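You operate a simulated robot arm through the tools that you are given. There is no shell and no other tool.

The job below is to be done with a simulated robot arm. You get a single attempt, and the scene is never put back.

JOB
Run all three bolts down snug with the tee key.
Fine: snug shows a yellow ring; stand the key back in its stand. Set down upright: tee key.

The check looks at the end state, three seconds after you hand in, the way a careful person would. Anything else that was tipped, shoved, dropped, spilled or broken makes it a failure.

ROBOT AND FRAMES
A 7-joint arm with a two-finger parallel gripper, fixed in place. Base frame: the origin is at the foot of the arm, x ahead of it, y to its left, z up; the work surface is at about z = 80. Units: cm, rad, N and s.
With the tool pointing down near the work surface it reaches from about 24 to 68 cm from the base axis. Its first joint turns from -1.152 to 1.152 rad. Payload 2.4 kg.
Tool frame: the origin (TCP) lies between the finger pads and is the grasp point; the fingertips stand 3 cm ahead of it; z points along the fingers, y is the line along which they close. The gripper opens to 9.4 cm. The fingers are 2.8 cm wide and 1 cm thick; the gripper's body (5 by 9.6 cm) begins 5.5 cm behind the TCP.
Orientation is that of the tool frame in the base frame, as a unit quaternion [x, y, z, w]. With the fingers straight down and closing along the base's y, the tool's x points along the base's -x, its y along +y and its z along -z.

CONTROLS
- The arm moves only by the tool apply_moves. Its argument "rows" is a list of rows, each a list of 7 numbers: the shift along the tool's x, y, z in cm, then the turn, a rotation vector about the tool's x, y, z in rad, then the finger opening in cm, from 0 to 9.4. In form: [[tx, ty, tz, rx, ry, rz, fingers], ...]. A call has 1 to 20 rows; each row shifts and turns the commanded pose from where the row before left it, along the tool's axes as they then stand. Rows are played at 5 a second. More than 5 cm and 0.15 rad between two rows, or a gripper value outside its range, and nothing of the call is played. Where a pose cannot be reached the arm comes as near as it can. A force on the tool above 40 N (or 10 N above the force at the start of the call, whichever is more), or a blocked arm, ends the call early, and 0.2 s more pass. Each finger travels about 15.3 cm/s and halts on what it meets, pressing with about 42 N; the grip force reading is that of the motor and also rises with nothing between the fingers. The clock runs only during rows and for 0.2 s after the last one: add rows that do not move to give the fingers time. It gives the time, the measured TCP pose, the force on the tool (base axes), the opening and the grip force at its end, in the units of the frame above (readings bear some noise), with the torque about the TCP (base axes, N m) and any sound that the robot's microphone picked up, and new pictures: "pictures" is both (left out), scene, wrist or none.
- Cameras (640 x 400 px; columns grow to the right, rows downward): "scene" is fixed at [2.67, 46.32, 145.18]; the picture's right is [-0.86, -0.50, 0.00], its down [-0.26, 0.44, -0.86] and it looks along [0.43, -0.74, -0.51] (base axes); focal length 374 px, centre (320, 200). "wrist" rides on the gripper at [7.6, 1.4, -10.2] in the tool frame; the picture's right is [-0.18, 0.98, 0.00], its down [-0.75, -0.14, -0.64] and it looks along [-0.63, -0.12, 0.77] (tool axes); focal length 243 px, centre (320, 200). There is no depth. A picture from a camera that has moved, and an enlarged one, comes with that camera's place and axes in the base frame and with its lens.
- enlarge(camera, box): a new picture of the part [left, top, right, bottom] of that camera's present view, enlarged. No time passes.
- sign_off(): hands the job in; it is judged then, once.

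Places have to be worked out from the pictures, the camera data and where the tool is seen. Open the gripper and draw the arm clear of the work before you hand the job in, unless the task says otherwise.

The tools are called after "Request:" as a command line: name --pt "numbers of a row" for each row, then --argument value for the rest, lists and objects as JSON in quotes. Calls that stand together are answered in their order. apply_moves: Moves the arm, as the interface text tells. Its arguments: {"type":"object","properties":{"rows":{"type":"array"},"pictures":{"type":"string","enum":["both","scene","wrist","none"]}},"required":["rows"]} The other tools are called the same way: enlarge (camera, box) takes an enlarged picture of a part of a camera's view; sign_off () hands the job in.

At the start:

```text
t: 0.0
position: [33.74, -21.1, 115.26]
tool_rot: [0.0, 1.0, 0.001, 0.0]
ft_force: [0.2, -0.3, -0.3]
torque: [0.01, 0.03, -0.01]
grip_width: 9.4
grip_force: 0.2
```

scene: 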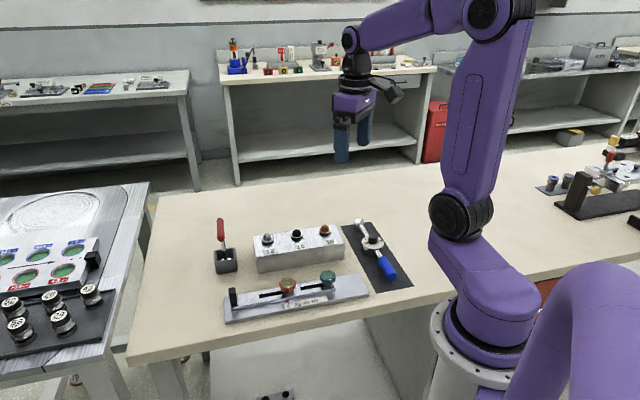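
wrist: 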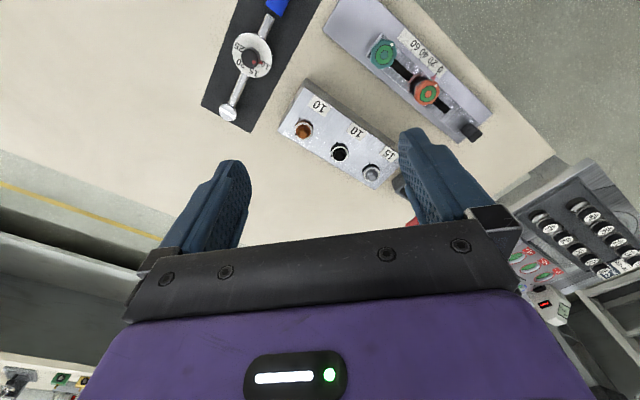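

I start by looking closely at the bench: I see a block with three bolts, a red-handled key in a stand, a torque-wrench-like tool on a dark mat, and a slide gauge. I'll enlarge these before moving.

Request:
enlarge --camera "scene" --box '[190, 200, 430, 350]'

Request:
enlarge --camera "scene" --box '[205, 210, 355, 304]'

Request:
enlarge --camera "wrist" --box '[200, 0, 520, 200]'

```text
2.67 times, centred on (310, 275) of scene
camera zoom: at [2.67, 46.32, 145.18], right [-0.86, -0.5, 0.0], down [-0.26, 0.44, -0.86], along [0.43, -0.74, -0.51], focal length 997 px, centre (347, 0)
```

zoom: 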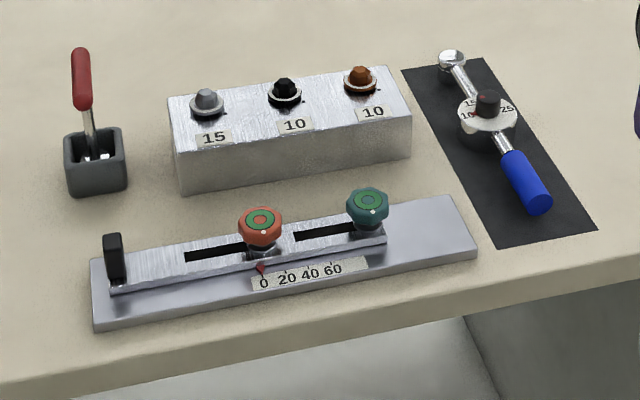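

```text
4.26 times, centred on (280, 257) of scene
camera zoom: at [2.67, 46.32, 145.18], right [-0.86, -0.5, 0.0], down [-0.26, 0.44, -0.86], along [0.43, -0.74, -0.51], focal length 1592 px, centre (490, -43)
```

zoom: 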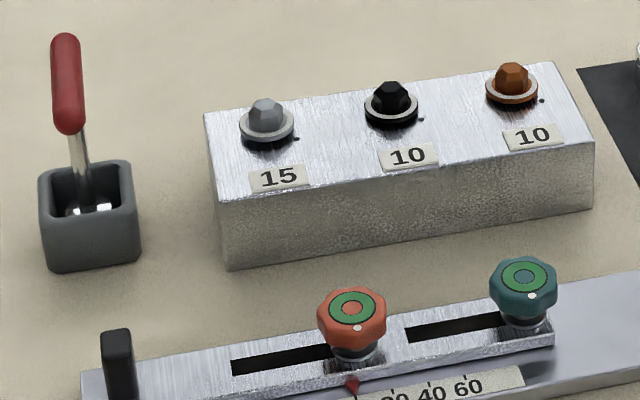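

```text
2.00 times, centred on (360, 100) of wrist
camera zoom: at [26.28, -19.7, 125.39], right [0.18, 0.98, 0.0], down [0.75, -0.14, 0.64], along [0.63, -0.12, -0.77], focal length 485 px, centre (240, 400)
```

zoom: 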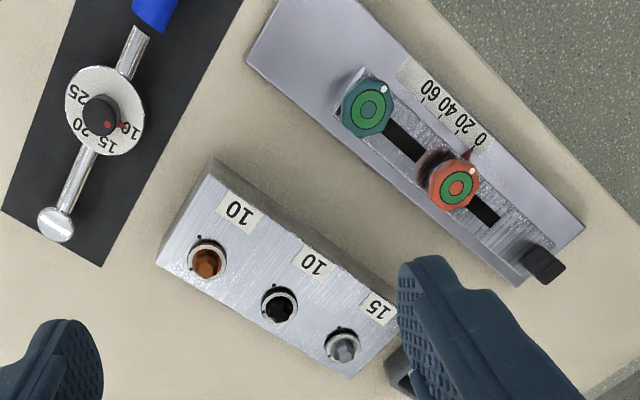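

The bolts look to be at roughly (53,-14.5), (47.6,-19.4) and (42,-25), with their tops near z 88. The red tee key's stand is near (61,-6.7), and its handle is near z 92. I'll move high over the area with the fingers open to get a better wrist view of the key.

Request:
apply_moves --pt "-4.2 2.6 0 0 0 0 9.4" --pt "-4.2 2.6 0 0 0 0 9.4" --pt "-4.2 2.6 0 0 0 0 9.4" --pt "-4.2 2.6 0 0 0 0 9.4" --pt "0 0 0 0 0 0 9.4" --pt "0 0 0 0 0 0 9.4"

```text
t: 1.4
position: [50.66, -10.73, 115.09]
tool_rot: [0.0, 1.0, 0.001, 0.0]
ft_force: [0.2, 0.3, 0.0]
torque: [0.03, 0.0, 0.01]
grip_width: 9.4
grip_force: 0.0
camera wrist: at [43.17, -9.28, 125.31], right [0.18, 0.98, 0.0], down [0.75, -0.14, 0.64], along [0.63, -0.12, -0.77], focal length 243 px, centre (320, 200)
```

scene: 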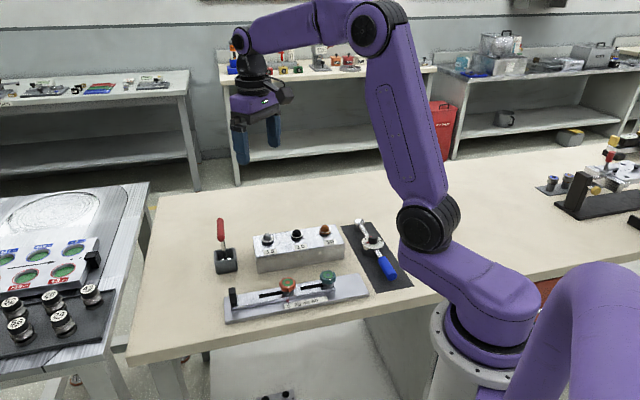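
wrist: 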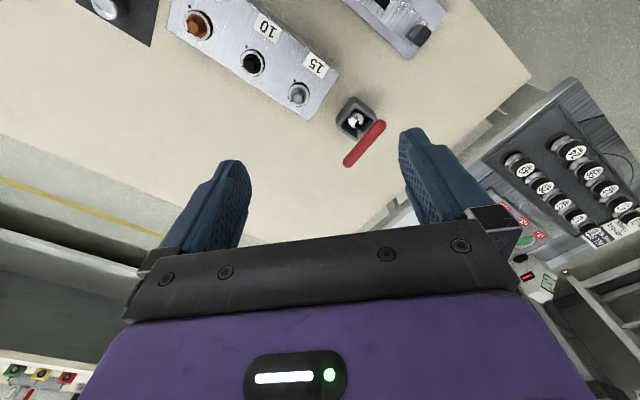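

The key is visible now. I'll enlarge the wrist view around it and the bolts.

Request:
enlarge --camera "wrist" --box '[310, 70, 420, 180]'

Request:
enlarge --camera "wrist" --box '[170, 0, 346, 120]'

Request:
enlarge --camera "scene" --box '[205, 210, 285, 280]'

```text
3.64 times, centred on (365, 125) of wrist
camera zoom: at [43.17, -9.28, 125.31], right [0.18, 0.98, 0.0], down [0.75, -0.14, 0.64], along [0.63, -0.12, -0.77], focal length 882 px, centre (156, 473)
```

zoom: 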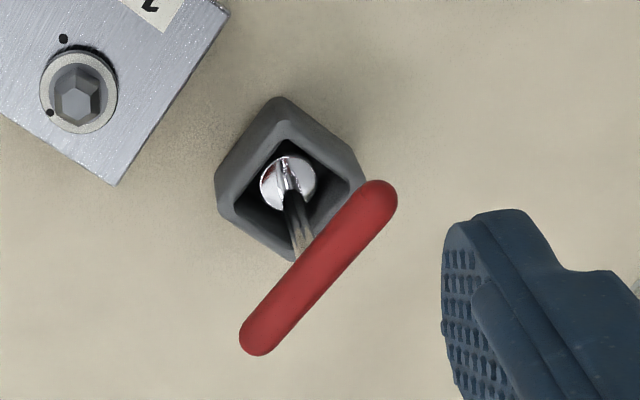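

```text
3.33 times, centred on (258, 60) of wrist
camera zoom: at [43.17, -9.28, 125.31], right [0.18, 0.98, 0.0], down [0.75, -0.14, 0.64], along [0.63, -0.12, -0.77], focal length 809 px, centre (527, 667)
```

zoom: 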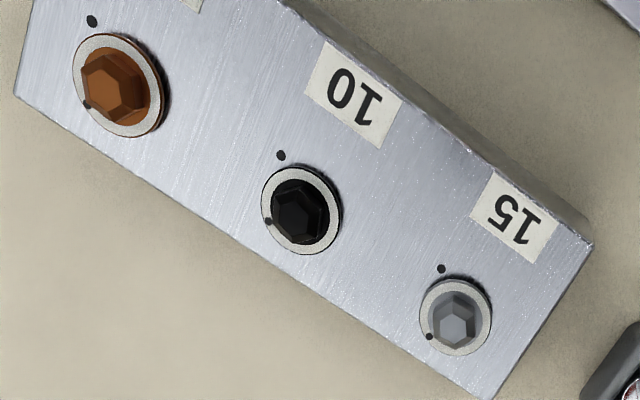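

```text
5.71 times, centred on (245, 245) of scene
camera zoom: at [2.67, 46.33, 145.18], right [-0.86, -0.5, 0.0], down [-0.26, 0.44, -0.86], along [0.43, -0.74, -0.51], focal length 2137 px, centre (749, -57)
```

zoom: 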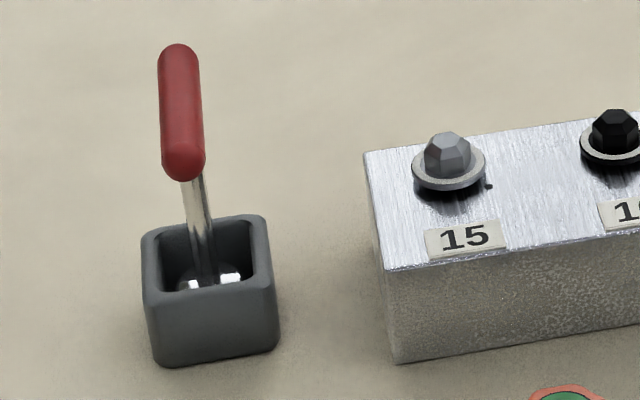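

The key's bar is centred near (60.9,-5.9), z about 92.3, and lies along the base (0.71,-0.71) direction. I'll move over it, yaw 45° so the fingers close across the bar, and stop above it to check alignment.

Request:
apply_moves --pt "-3.4 1.6 2 0 0 0 9.4" --pt "-3.4 1.6 3 0 0 0 9.4" --pt "-3.4 1.6 3 0 0 0 9.4" --pt "0 0 0 0 0 0.131 9.4" --pt "0 0 0 0 0 0.131 9.4" --pt "0 0 0 0 0 0.131 9.4" --pt "0 0 0 0 0 0.131 9.4" --pt "0 0 0 0 0 0.131 9.4" --pt "0 0 0 0 0 0.131 9.4" --pt "0 0 0 0 0 0 9.4" --pt "0 0 0 0 0 0 9.4"

```text
t: 3.8
position: [60.81, -5.93, 107.1]
tool_rot: [0.383, 0.924, 0.0, -0.001]
ft_force: [0.3, 0.3, 0.1]
torque: [-0.02, 0.0, 0.01]
grip_width: 9.41
grip_force: 0.0
camera wrist: at [56.53, 0.44, 117.37], right [0.83, 0.56, 0.0], down [0.43, -0.63, 0.64], along [0.36, -0.53, -0.77], focal length 243 px, centre (320, 200)
```

scene: 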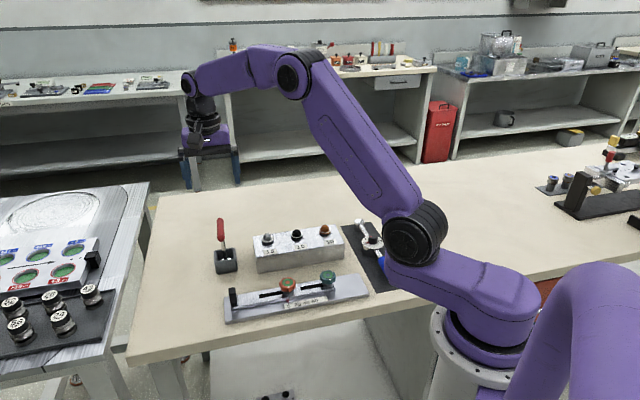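
wrist: 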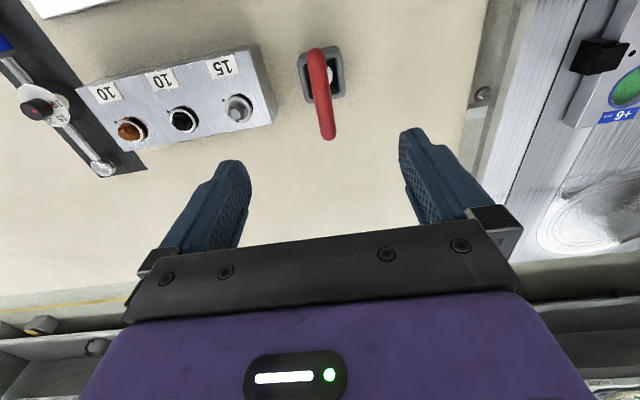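

I'm above the key with the yaw applied. I'll enlarge the wrist view to measure the bar centre and direction precisely.

Request:
enlarge --camera "wrist" --box '[270, 30, 380, 150]'

Request:
enlarge --camera "wrist" --box '[80, 40, 280, 170]'

```text
3.33 times, centred on (325, 90) of wrist
camera zoom: at [56.53, 0.44, 117.37], right [0.83, 0.56, 0.0], down [0.43, -0.63, 0.64], along [0.36, -0.53, -0.77], focal length 809 px, centre (303, 567)
```

zoom: 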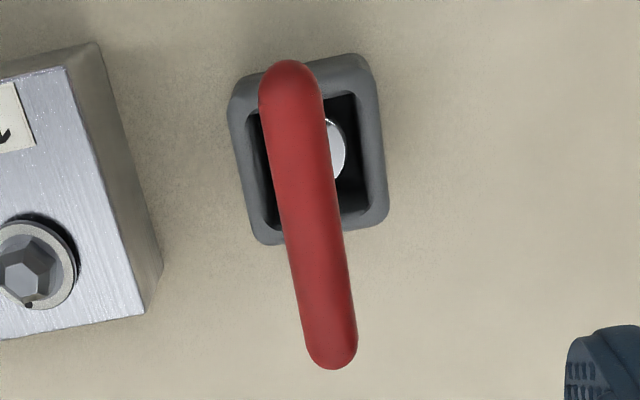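

```text
3.08 times, centred on (180, 105) of wrist
camera zoom: at [56.53, 0.44, 117.37], right [0.83, 0.56, 0.0], down [0.43, -0.63, 0.64], along [0.36, -0.53, -0.77], focal length 746 px, centre (751, 492)
```

zoom: 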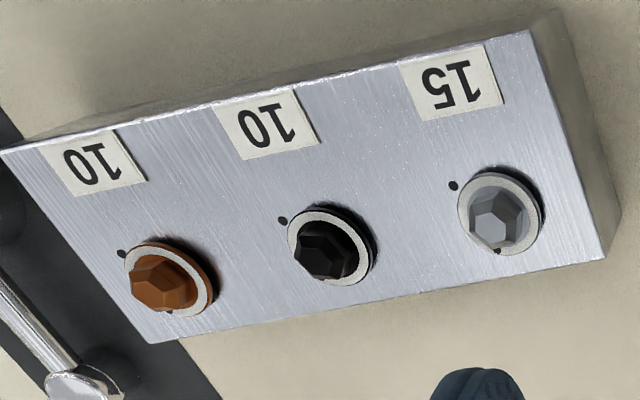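

The bar's centre measures about (61.1,-5.8) and it runs parallel to the tool's x. I'll shift 0.27 cm along tool y and descend until the fingertips are just above the bar, then check again.

Request:
apply_moves --pt "-0.1 0.27 2.5 0 0 0 9.4" --pt "0 0 3 0 0 0 9.4" --pt "0 0 3 0 0 0 9.4" --pt "0 0 2 0 0 0 9.4" --pt "0 0 0 0 0 0 9.4" --pt "0 0 0 0 0 0 9.4"

```text
t: 5.2
position: [61.08, -5.82, 96.67]
tool_rot: [0.383, 0.924, -0.001, 0.0]
ft_force: [0.3, 0.5, 0.2]
torque: [0.04, -0.02, 0.01]
grip_width: 9.39
grip_force: 0.0
camera wrist: at [56.8, 0.55, 106.85], right [0.83, 0.56, 0.0], down [0.43, -0.63, 0.64], along [0.36, -0.53, -0.77], focal length 243 px, centre (320, 200)
```

scene: 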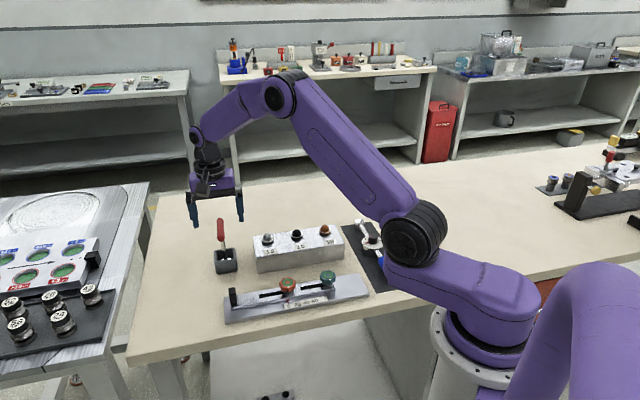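
wrist: 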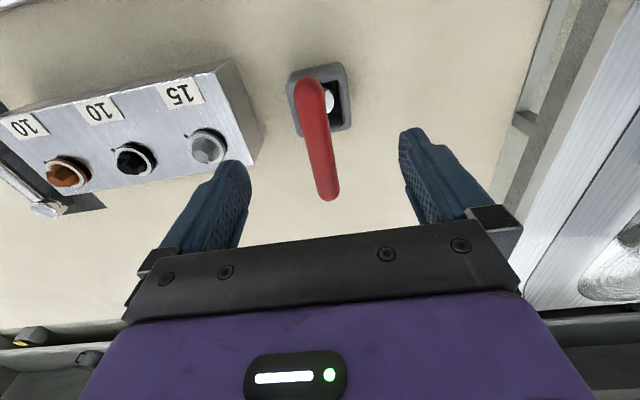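

The bar centre is within 0.1 cm of the tool axis. I'll descend to bar height (z about 92.4), pre-close to 4 cm, and check before gripping.

Request:
apply_moves --pt "0 0 2 0 0 0 9.4" --pt "0 0 1.5 0 0 0 9.4" --pt "0 0 0.8 0 0 0 6" --pt "0 0 0 0 0 0 4" --pt "0 0 0 0 0 0 3" --pt "0 0 0 0 0 0 3"

```text
t: 6.6
position: [61.05, -5.91, 92.34]
tool_rot: [0.384, 0.923, 0.001, 0.0]
ft_force: [-0.3, 0.5, -0.2]
torque: [0.03, 0.01, 0.01]
grip_width: 2.99
grip_force: 0.0
camera wrist: at [56.81, 0.54, 102.55], right [0.83, 0.56, 0.0], down [0.43, -0.63, 0.64], along [0.36, -0.53, -0.77], focal length 243 px, centre (320, 200)
```

scene: 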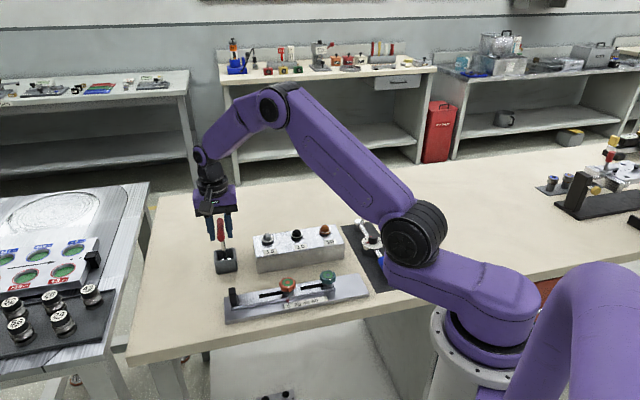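
wrist: 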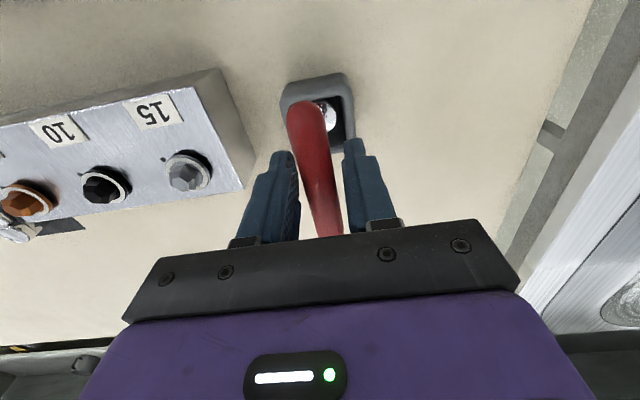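

The fingers straddle the bar at 3 cm opening. I'll enlarge the view to confirm the height and centring before gripping.

Request:
enlarge --camera "wrist" --box '[220, 60, 420, 250]'

Request:
enlarge --camera "scene" --box '[185, 180, 275, 280]'

```text
2.11 times, centred on (320, 155) of wrist
camera zoom: at [56.81, 0.54, 102.55], right [0.83, 0.56, 0.0], down [0.43, -0.63, 0.64], along [0.36, -0.53, -0.77], focal length 511 px, centre (320, 295)
```

zoom: 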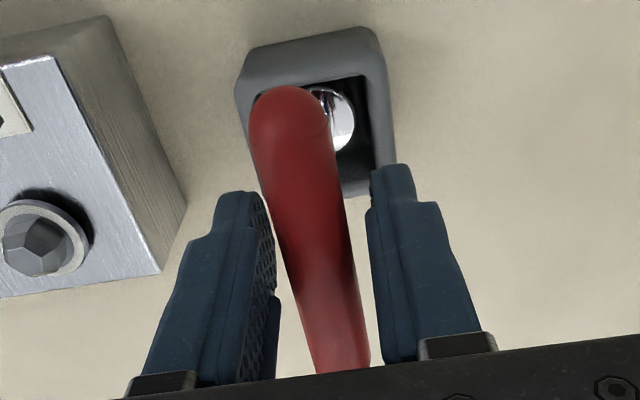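

```text
4.00 times, centred on (230, 230) of scene
camera zoom: at [2.67, 46.32, 145.18], right [-0.86, -0.5, 0.0], down [-0.26, 0.44, -0.86], along [0.43, -0.74, -0.51], focal length 1496 px, centre (680, 80)
```

zoom: 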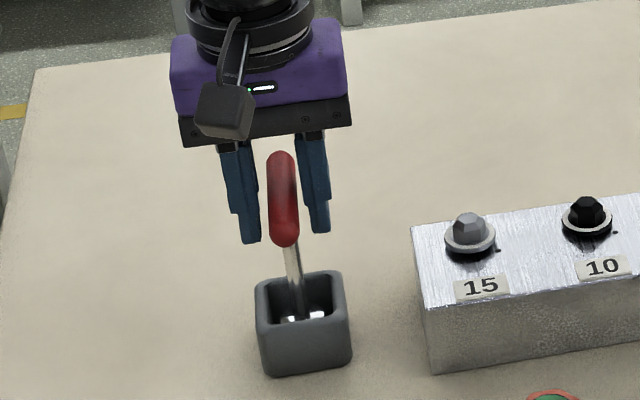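

The bar is centred between the fingers. I'll close the gripper on it now.

Request:
apply_moves --pt "0 0 0 0 0 0 2" --pt "0 0 0 0 0 0 1.2" --pt "0 0 0 0 0 0 0.6" --pt "0 0 0 0 0 0 0" --pt "0 0 0 0 0 0 0"

```text
t: 7.8
position: [61.04, -5.85, 92.38]
tool_rot: [0.383, 0.924, 0.0, 0.0]
ft_force: [0.0, -0.2, 1.2]
torque: [-0.02, 0.03, -0.02]
grip_width: 2.09
grip_force: 41.8
camera wrist: at [56.81, 0.54, 102.56], right [0.83, 0.56, 0.0], down [0.43, -0.63, 0.64], along [0.36, -0.53, -0.77], focal length 243 px, centre (320, 200)
```

scene: 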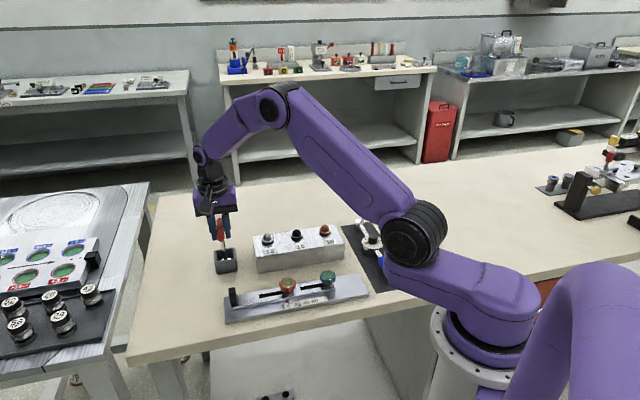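
wrist: 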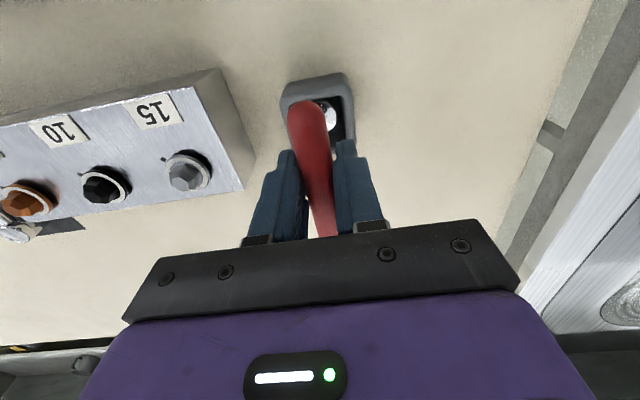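

The grip holds at 2.09 cm with 42 N. I'll lift straight up about 11 cm and look at the key's lower end.

Request:
apply_moves --pt "0 0 -0.5 0 0 0 0" --pt "0 0 -1 0 0 0 0" --pt "0 0 -1.5 0 0 0 0" --pt "0 0 -2 0 0 0 0" --pt "0 0 -2 0 0 0 0" --pt "0 0 -2 0 0 0 0" --pt "0 0 -2 0 0 0 0" --pt "0 0 0 0 0 0 0" --pt "0 0 0 0 0 0 0"

Request:
enlarge --camera "scene" --box '[175, 140, 295, 280]'

Request:
enlarge --camera "wrist" --box '[240, 60, 400, 250]'

```text
t: 9.8
position: [61.04, -5.77, 103.35]
tool_rot: [0.383, 0.924, 0.0, 0.0]
ft_force: [-0.3, 0.6, -2.2]
torque: [0.0, 0.02, -0.01]
grip_width: 2.1
grip_force: 41.6
camera wrist: at [56.73, 0.59, 113.55], right [0.83, 0.56, 0.0], down [0.43, -0.63, 0.64], along [0.36, -0.53, -0.77], focal length 243 px, centre (320, 200)
```

scene: 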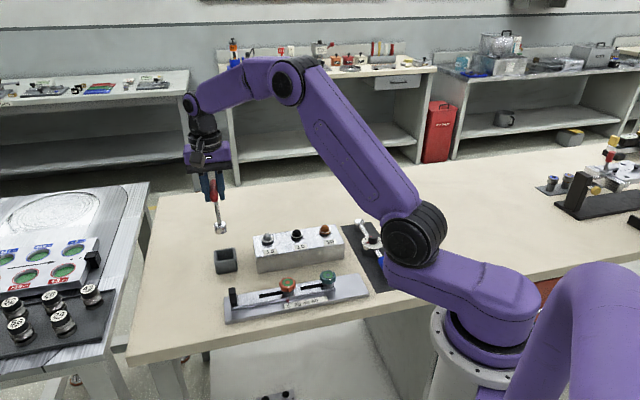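
wrist: 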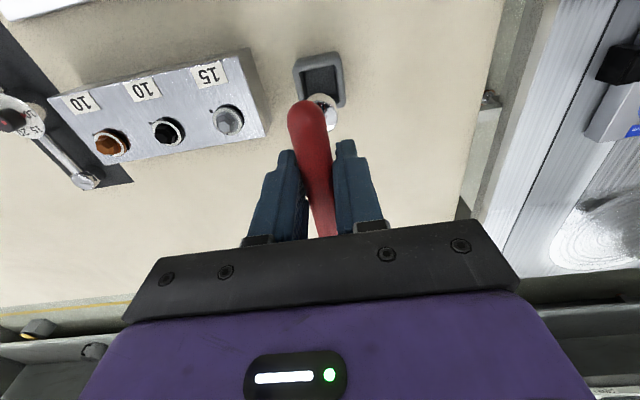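

```text
2.86 times, centred on (235, 210) of scene
camera zoom: at [2.67, 46.32, 145.18], right [-0.86, -0.5, 0.0], down [-0.26, 0.44, -0.86], along [0.43, -0.74, -0.51], focal length 1069 px, centre (563, 171)
```

zoom: 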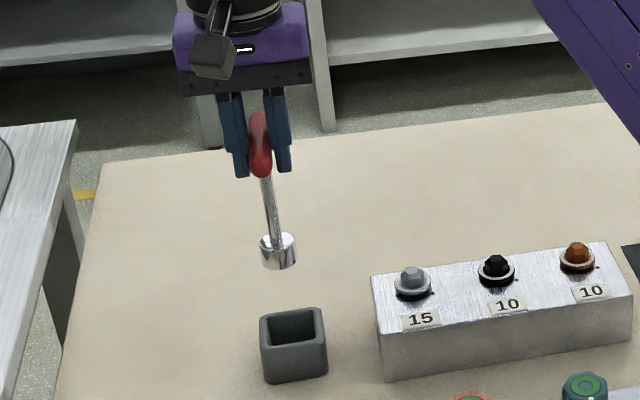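

```text
2.11 times, centred on (320, 155) of wrist
camera zoom: at [56.73, 0.59, 113.55], right [0.83, 0.56, 0.0], down [0.43, -0.63, 0.64], along [0.36, -0.53, -0.77], focal length 511 px, centre (320, 295)
```

zoom: 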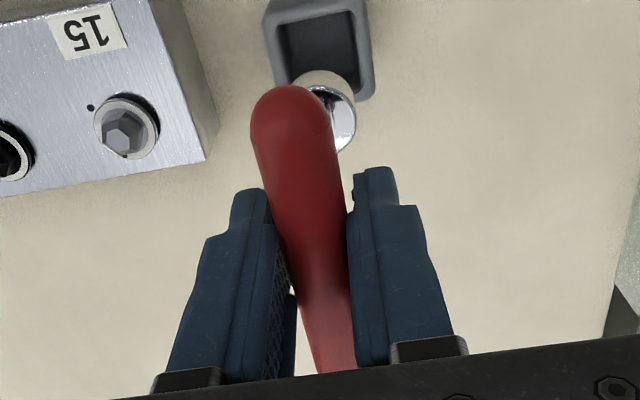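

The key hangs vertically, a chrome shaft with a socket at its foot, about 11.5 cm below the bar. Now I'll enlarge the bolts to read their hex orientation and the socket for its detail.

Request:
enlarge --camera "wrist" --box '[200, 90, 260, 150]'

Request:
enlarge --camera "wrist" --box '[85, 95, 195, 165]'

Request:
enlarge --camera "scene" --box '[195, 170, 245, 245]'

Request:
enlarge --camera "scene" --box '[250, 220, 340, 260]'

```text
6.67 times, centred on (230, 120) of wrist
camera zoom: at [56.73, 0.59, 113.55], right [0.83, 0.56, 0.0], down [0.43, -0.63, 0.64], along [0.36, -0.53, -0.77], focal length 1618 px, centre (920, 733)
```

zoom: 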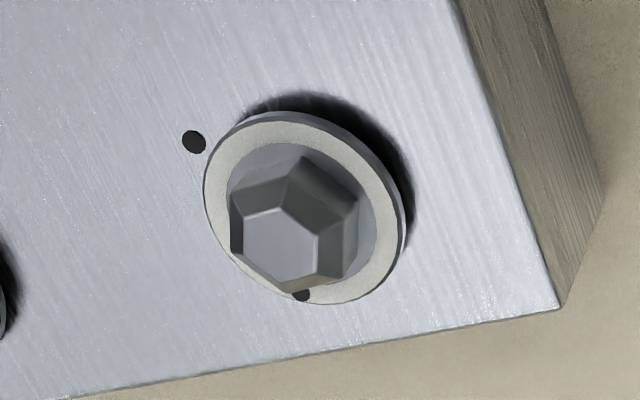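

```text
5.71 times, centred on (140, 130) of wrist
camera zoom: at [56.73, 0.59, 113.55], right [0.83, 0.56, 0.0], down [0.43, -0.63, 0.64], along [0.36, -0.53, -0.77], focal length 1386 px, centre (1349, 600)
```

zoom: 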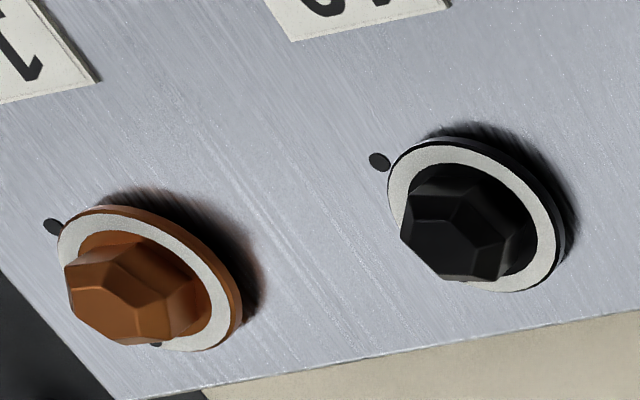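

```text
5.33 times, centred on (220, 208) of scene
camera zoom: at [2.67, 46.32, 145.18], right [-0.86, -0.5, 0.0], down [-0.26, 0.44, -0.86], along [0.43, -0.74, -0.51], focal length 1995 px, centre (853, 160)
```

zoom: 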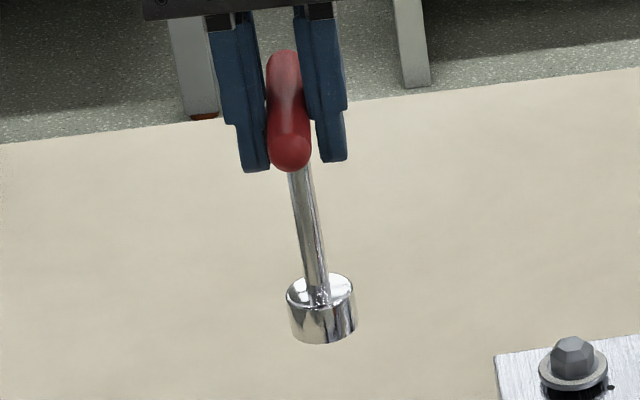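

```text
7.11 times, centred on (295, 240) of scene
camera zoom: at [2.67, 46.32, 145.18], right [-0.86, -0.5, 0.0], down [-0.26, 0.44, -0.86], along [0.43, -0.74, -0.51], focal length 2660 px, centre (498, -84)
```

zoom: 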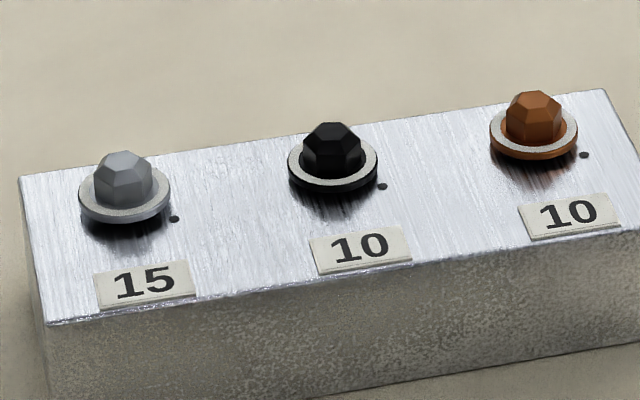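

The scene and wrist readings agree that the key hangs plumb, with the socket mouth about 11.35 cm below the tool point. The grey bolt is near (54.0,-14.6) with its top near z 87.6. I'll carry the key over the grey bolt at this height and compare in both views.

Request:
apply_moves --pt "-0.3 -2.8 0 0 0 0 0" --pt "-0.3 -2.8 0 0 0 0 0" --pt "-0.3 -2.8 0 0 0 0 0" --pt "-0.34 -2.8 0 0 0 0 0" --pt "0 0 0 0 0 0 0" --pt "0 0 0 0 0 0 0"

Request:
enlarge --camera "scene" --box '[220, 160, 300, 270]'

Request:
enlarge --camera "wrist" --box '[260, 50, 380, 150]'

```text
t: 11.2
position: [53.93, -14.55, 103.34]
tool_rot: [0.384, 0.923, 0.0, 0.0]
ft_force: [-0.2, 0.0, -1.7]
torque: [-0.02, -0.02, 0.0]
grip_width: 2.09
grip_force: 41.9
camera wrist: at [49.66, -8.22, 113.53], right [0.83, 0.56, 0.0], down [0.43, -0.63, 0.64], along [0.36, -0.53, -0.77], focal length 243 px, centre (320, 200)
```

scene: 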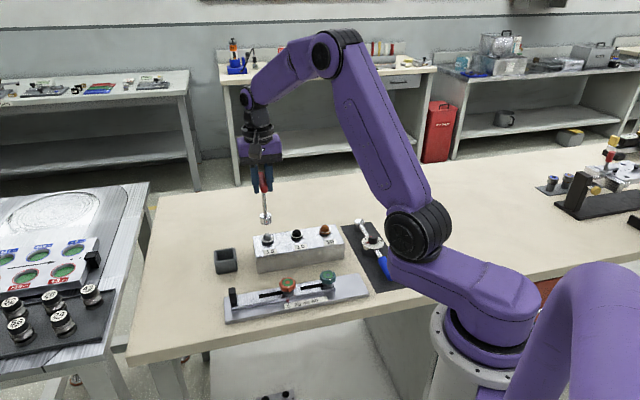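
wrist: 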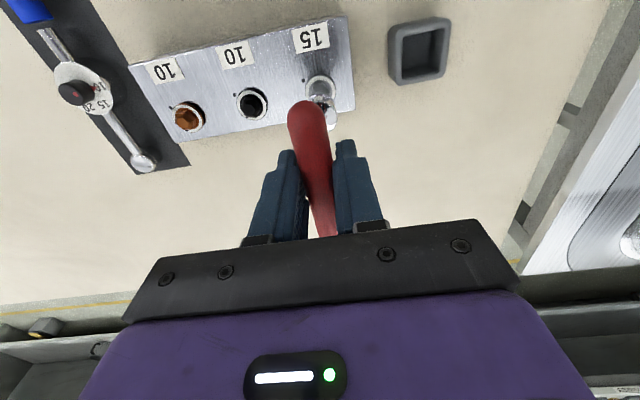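

```text
3.64 times, centred on (260, 215) of scene
camera zoom: at [2.67, 46.32, 145.18], right [-0.86, -0.5, 0.0], down [-0.26, 0.44, -0.86], along [0.43, -0.74, -0.51], focal length 1360 px, centre (538, 146)
```

zoom: 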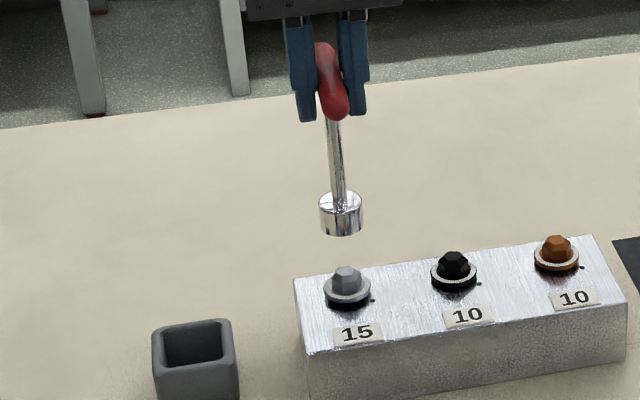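

```text
4.00 times, centred on (320, 100) of wrist
camera zoom: at [49.66, -8.22, 113.53], right [0.83, 0.56, 0.0], down [0.43, -0.63, 0.64], along [0.36, -0.53, -0.77], focal length 970 px, centre (320, 600)
```

zoom: 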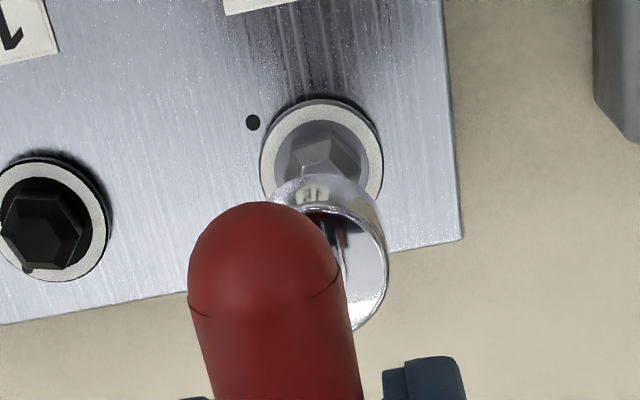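

The socket and bolt line up sideways, and the bolt sits about 0.33 cm toward the tool's +x. I'll correct that, then swing the wrist back (counter-clockwise from above) in free air to learn how much stroke is available for tightening clockwise.

Request:
apply_moves --pt "0.33 0.05 0 0 0 0 0" --pt "0 0 0 0 0 -0.15 0" --pt "0 0 0 0 0 -0.15 0" --pt "0 0 0 0 0 -0.15 0" --pt "0 0 0 0 0 -0.15 0" --pt "0 0 0 0 0 -0.15 0" --pt "0 0 0 0 0 -0.15 0" --pt "0 0 0 0 0 -0.15 0" --pt "0 0 0 0 0 -0.15 0" --pt "0 0 0 0 0 -0.15 0" --pt "0 0 0 0 0 -0.15 0" --pt "0 0 0 0 0 -0.15 0" --pt "0 0 0 0 0 -0.15 0" --pt "0 0 0 0 0 -0.15 0" --pt "0 0 0 0 0 -0.15 0" --pt "0 0 0 0 0 0 0" --pt "0 0 0 0 0 0 0"

```text
t: 14.8
position: [53.71, -14.42, 103.35]
tool_rot: [-0.611, 0.792, 0.0, 0.0]
ft_force: [-0.9, 0.4, -2.2]
torque: [-0.02, 0.0, -0.02]
grip_width: 2.05
grip_force: 42.1
camera wrist: at [50.58, -21.36, 113.57], right [-0.9, 0.43, 0.0], down [0.33, 0.69, 0.64], along [0.27, 0.58, -0.77], focal length 243 px, centre (320, 200)
```

scene: 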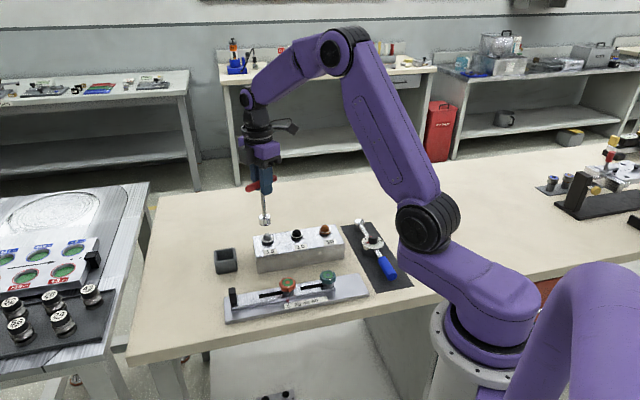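
wrist: 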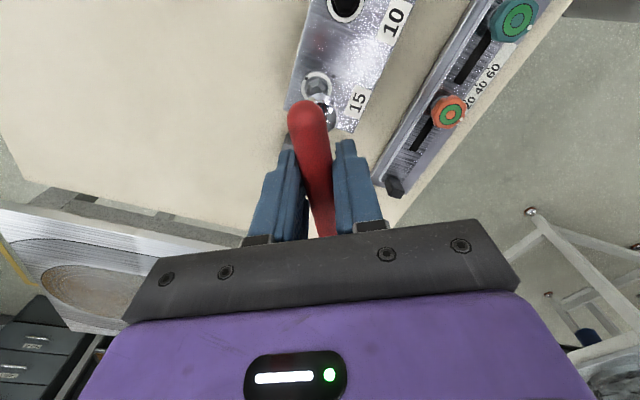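

It reached yaw -1.315 rad freely. This new wrist angle gives an independent view of the alignment, so I'll enlarge both cameras.

Request:
enlarge --camera "wrist" --box '[260, 50, 380, 150]'

Request:
enlarge --camera "scene" --box '[220, 160, 300, 270]'

```text
4.00 times, centred on (320, 100) of wrist
camera zoom: at [50.58, -21.36, 113.57], right [-0.9, 0.43, 0.0], down [0.33, 0.69, 0.64], along [0.27, 0.58, -0.77], focal length 970 px, centre (320, 600)
```

zoom: 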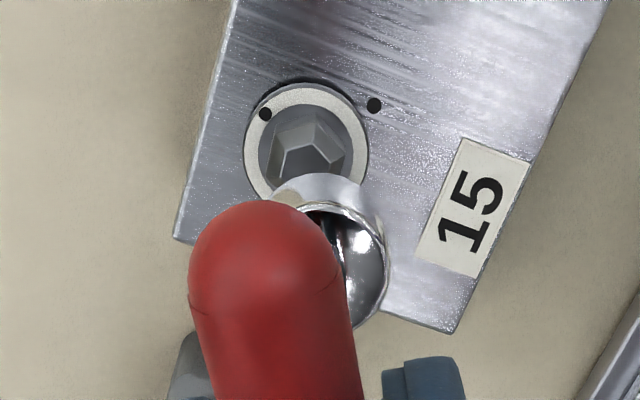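

```text
3.64 times, centred on (260, 215) of scene
camera zoom: at [2.67, 46.32, 145.18], right [-0.86, -0.5, 0.0], down [-0.26, 0.44, -0.86], along [0.43, -0.74, -0.51], focal length 1360 px, centre (538, 146)
```

zoom: 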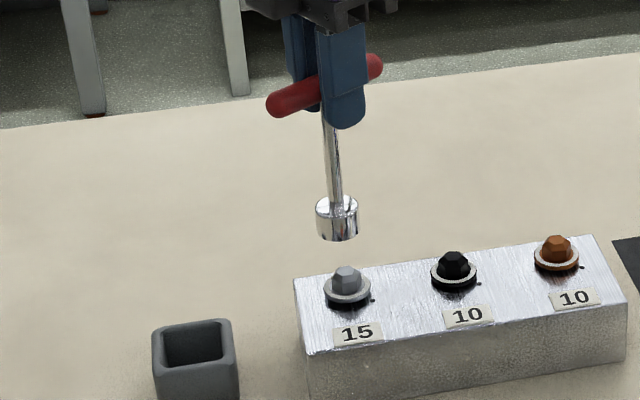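

The socket shifted slightly relative to the tool axis between the two yaws, so its small offset needs measuring. I'll swing back another 1.2 rad in free air, which probes the joint range and gives a third view.

Request:
apply_moves --pt "0 0 0 0 0 -0.15 0" --pt "0 0 0 0 0 -0.15 0" --pt "0 0 0 0 0 -0.15 0" --pt "0 0 0 0 0 -0.15 0" --pt "0 0 0 0 0 -0.15 0" --pt "0 0 0 0 0 -0.15 0" --pt "0 0 0 0 0 -0.15 0" --pt "0 0 0 0 0 -0.15 0" --pt "0 0 0 0 0 0 0" --pt "0 0 0 0 0 0 0"

Request:
enlarge --camera "wrist" --box '[280, 60, 360, 140]'

Request:
enlarge --camera "scene" --box '[220, 160, 300, 270]'

```text
t: 17.0
position: [53.82, -14.19, 103.27]
tool_rot: [0.951, -0.308, 0.0, 0.0]
ft_force: [-0.8, -0.2, -1.9]
torque: [0.01, 0.02, -0.01]
grip_width: 1.7
grip_force: 41.9
camera wrist: at [59.24, -19.97, 113.6], right [-0.73, -0.69, 0.0], down [-0.53, 0.56, 0.64], along [-0.44, 0.47, -0.77], focal length 243 px, centre (320, 200)
```

scene: 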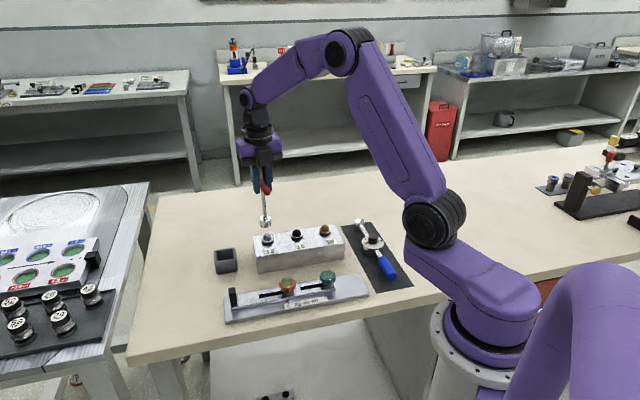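
wrist: 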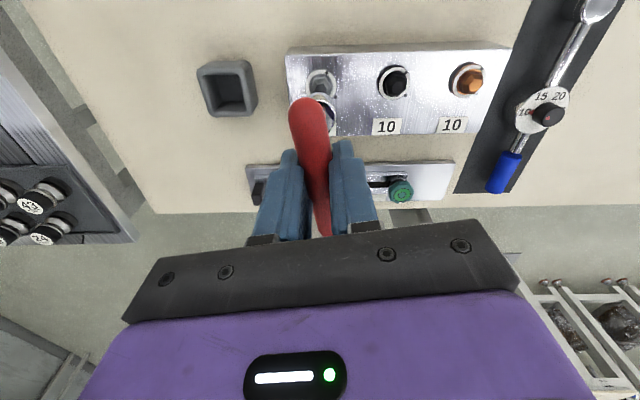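

```text
5.00 times, centred on (320, 100) of wrist
camera zoom: at [59.24, -19.97, 113.6], right [-0.73, -0.69, 0.0], down [-0.53, 0.56, 0.64], along [-0.44, 0.47, -0.77], focal length 1213 px, centre (320, 700)
```

zoom: 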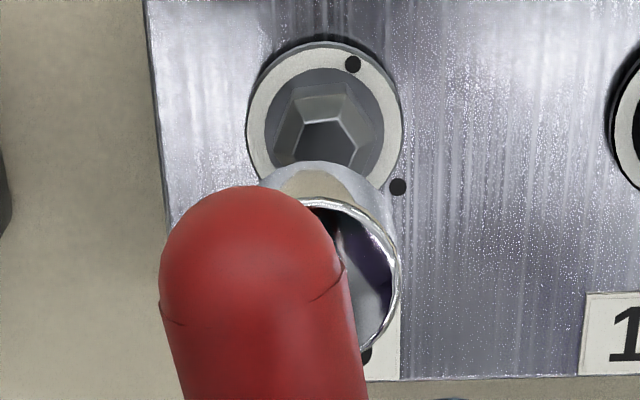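

```text
3.64 times, centred on (260, 215) of scene
camera zoom: at [2.67, 46.32, 145.18], right [-0.86, -0.5, 0.0], down [-0.26, 0.44, -0.86], along [0.43, -0.74, -0.51], focal length 1360 px, centre (538, 146)
```

zoom: 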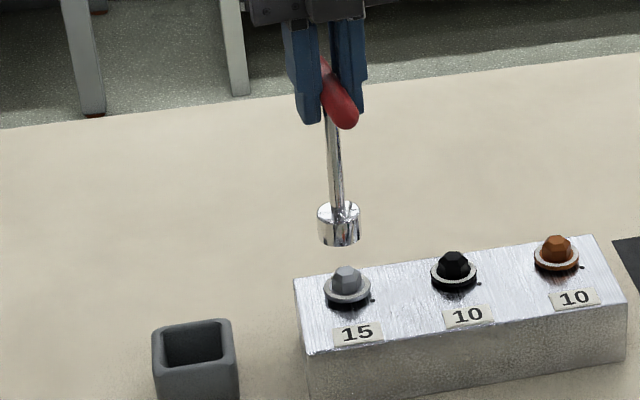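

The grip width fell from 2.09 to 1.70 cm, and the socket looks lower than before, so the key has shifted in the fingers. I'll look closely before doing anything else.

Request:
enlarge --camera "scene" --box '[240, 140, 290, 230]'

Request:
enlarge --camera "wrist" --box '[230, 80, 410, 250]'

```text
4.44 times, centred on (265, 185) of scene
camera zoom: at [2.67, 46.32, 145.18], right [-0.86, -0.5, 0.0], down [-0.26, 0.44, -0.86], along [0.43, -0.74, -0.51], focal length 1662 px, centre (564, 267)
```

zoom: 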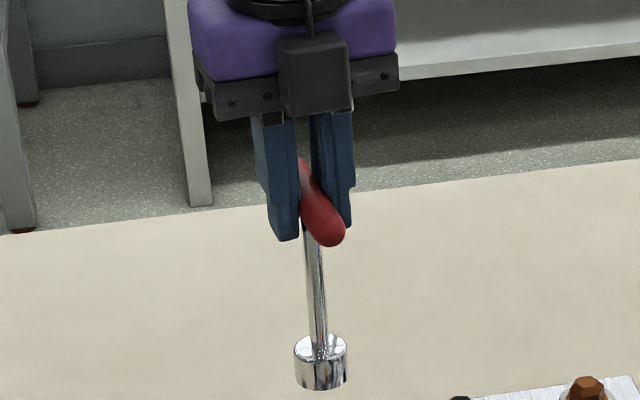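

```text
2.35 times, centred on (320, 165) of wrist
camera zoom: at [59.24, -19.97, 113.6], right [-0.73, -0.69, 0.0], down [-0.53, 0.56, 0.64], along [-0.44, 0.47, -0.77], focal length 571 px, centre (320, 282)
```

zoom: 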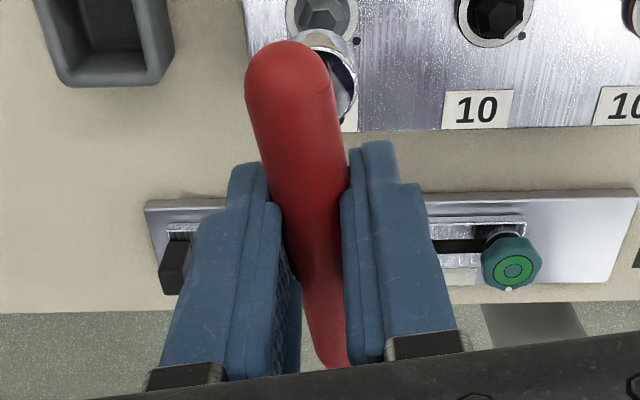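

The bar may have settled into a different part of the pads. I'll hold still for a second and check whether the width or the socket height keeps drifting.

Request:
apply_moves --pt "0 0 0 0 0 0 0" --pt "0 0 0 0 0 0 0" --pt "0 0 0 0 0 0 0" --pt "0 0 0 0 0 0 0" --pt "0 0 0 0 0 0 0" --pt "0 0 0 0 0 0 0"

Request:
enlarge --camera "scene" --box '[220, 160, 300, 270]'

Request:
enlarge --camera "wrist" --box '[230, 80, 410, 250]'

```text
t: 18.4
position: [53.86, -14.37, 103.33]
tool_rot: [0.951, -0.31, 0.0, 0.0]
ft_force: [0.0, -0.7, -2.6]
torque: [0.02, -0.02, -0.02]
grip_width: 1.73
grip_force: 41.9
camera wrist: at [59.23, -19.97, 113.61], right [-0.73, -0.69, 0.0], down [-0.53, 0.56, 0.64], along [-0.44, 0.47, -0.77], focal length 243 px, centre (320, 200)
```

scene: 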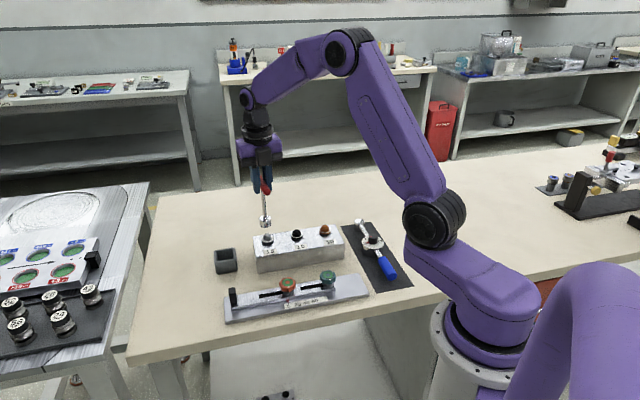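
wrist: 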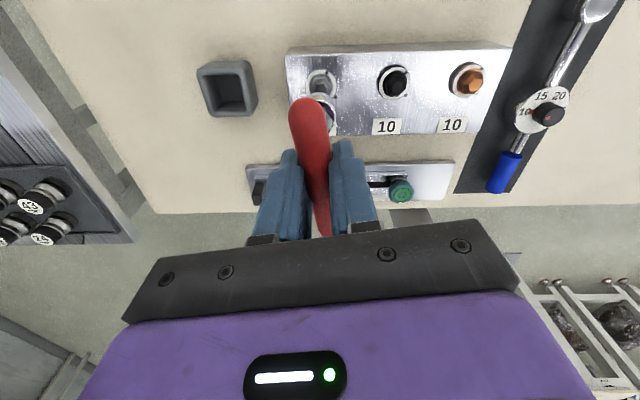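

```text
3.64 times, centred on (260, 215) of scene
camera zoom: at [2.67, 46.32, 145.18], right [-0.86, -0.5, 0.0], down [-0.26, 0.44, -0.86], along [0.43, -0.74, -0.51], focal length 1360 px, centre (538, 146)
```

zoom: 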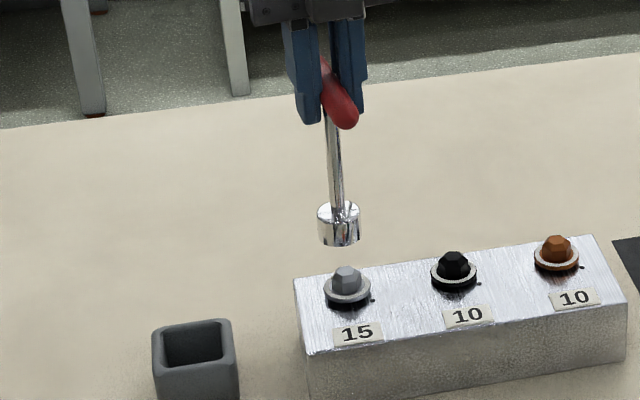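

```text
2.35 times, centred on (320, 165) of wrist
camera zoom: at [59.23, -19.97, 113.61], right [-0.73, -0.69, 0.0], down [-0.53, 0.56, 0.64], along [-0.44, 0.47, -0.77], focal length 571 px, centre (320, 282)
```

zoom: 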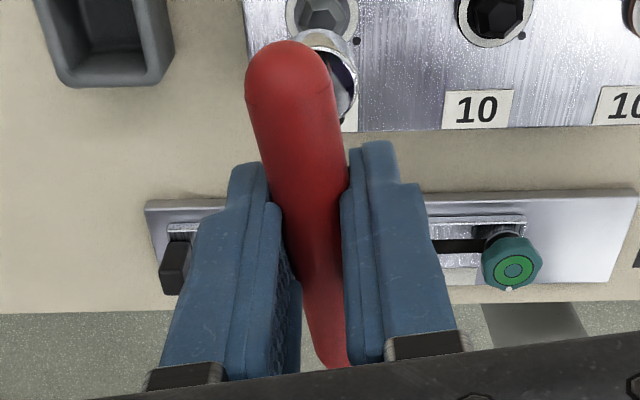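

The hold is stable now (1.7 cm, no drift). I'll zoom tightly on the shaft and bolt to check that the key hangs plumb.

Request:
enlarge --camera "scene" --box '[245, 185, 285, 250]'

Request:
enlarge --camera "wrist" --box '[290, 60, 350, 110]'

```text
6.15 times, centred on (265, 218) of scene
camera zoom: at [2.67, 46.32, 145.18], right [-0.86, -0.5, 0.0], down [-0.26, 0.44, -0.86], along [0.43, -0.74, -0.51], focal length 2302 px, centre (658, 92)
```

zoom: 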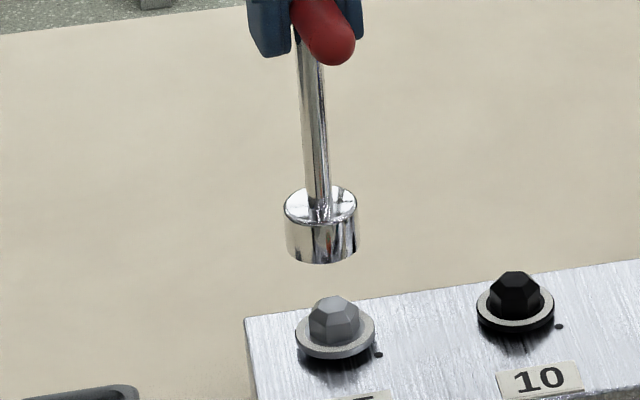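

```text
8.00 times, centred on (320, 85) of wrist
camera zoom: at [59.23, -19.97, 113.61], right [-0.73, -0.69, 0.0], down [-0.53, 0.56, 0.64], along [-0.44, 0.47, -0.77], focal length 1941 px, centre (320, 1120)
```

zoom: 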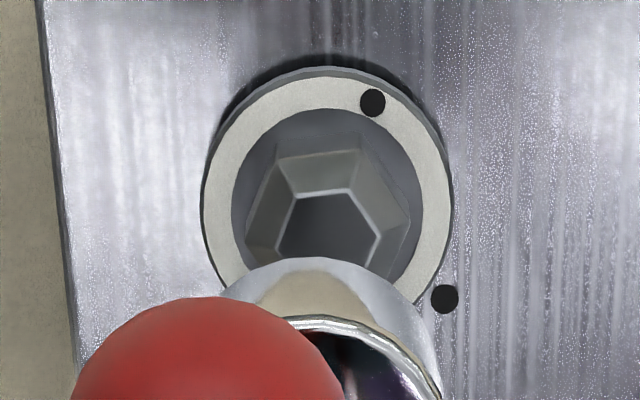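

The wrist view is clear: bolt centre about (54.12,-14.70), hex corners at about 47° (mod 60°) in base. The socket sits about 12 cm below the tool point, so the key slid roughly 0.6 cm and is stable. I'll shift by about (0.1,-0.44) and lower until the socket is just above the bolt head, then check.

Request:
apply_moves --pt "0.34 0.3 0 0 0 0 0" --pt "0 0 1 0 0 0 0" --pt "0 0 1 0 0 0 0" --pt "0 0 0.7 0 0 0 0" --pt "0 0 0 0 0 0 0" --pt "0 0 0 0 0 0 0"

Request:
enlarge --camera "scene" --box '[245, 185, 285, 250]'

Request:
enlarge --camera "wrist" --box '[280, 60, 360, 130]'

```text
t: 19.8
position: [53.9, -14.66, 100.78]
tool_rot: [0.951, -0.31, 0.0, 0.0]
ft_force: [0.4, 0.5, -1.8]
torque: [0.01, -0.03, 0.02]
grip_width: 1.7
grip_force: 42.0
camera wrist: at [59.37, -20.44, 110.91], right [-0.73, -0.69, 0.0], down [-0.53, 0.56, 0.64], along [-0.44, 0.47, -0.77], focal length 243 px, centre (320, 200)
```

scene: 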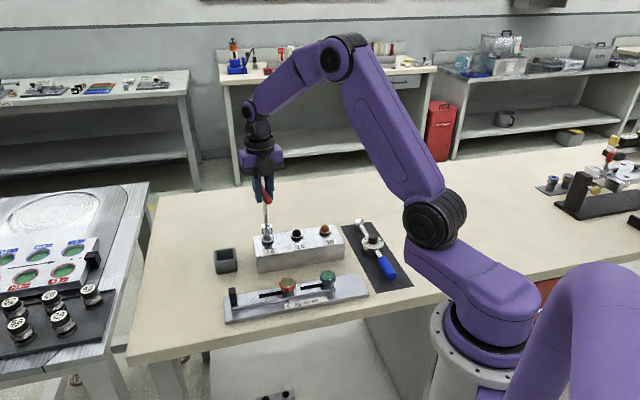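
wrist: 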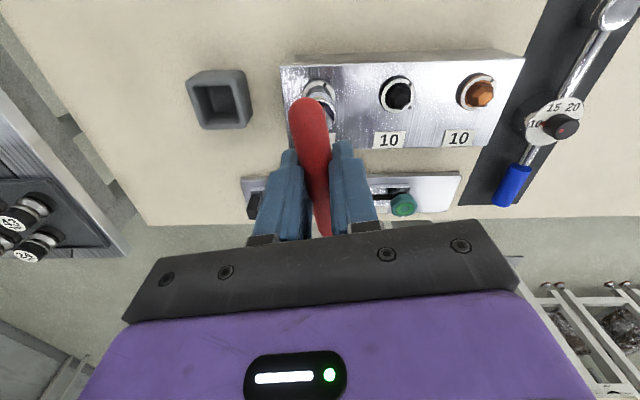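

```text
6.15 times, centred on (265, 218) of scene
camera zoom: at [2.67, 46.32, 145.18], right [-0.86, -0.5, 0.0], down [-0.26, 0.44, -0.86], along [0.43, -0.74, -0.51], focal length 2302 px, centre (658, 92)
```

zoom: 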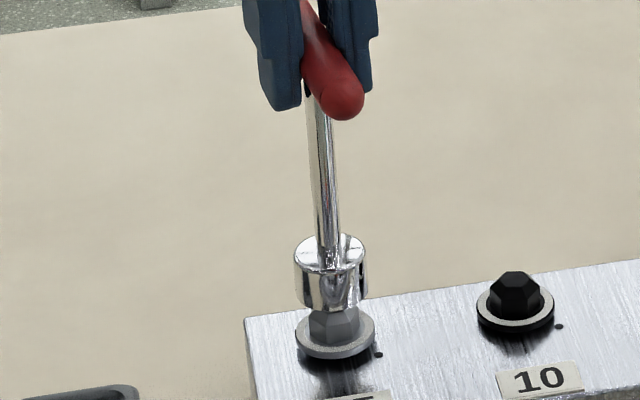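

```text
5.71 times, centred on (320, 95) of wrist
camera zoom: at [59.37, -20.44, 110.91], right [-0.73, -0.69, 0.0], down [-0.53, 0.56, 0.64], along [-0.44, 0.47, -0.77], focal length 1386 px, centre (320, 800)
```

zoom: 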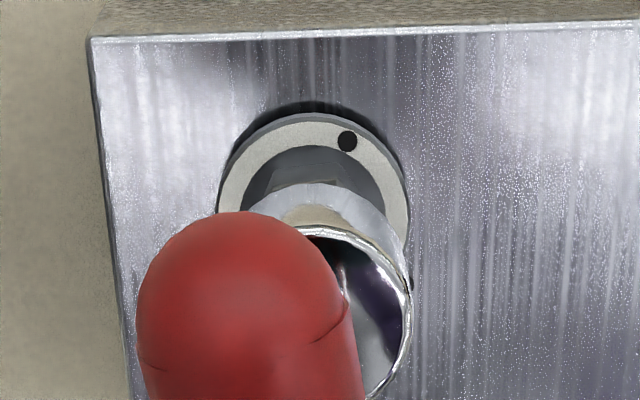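

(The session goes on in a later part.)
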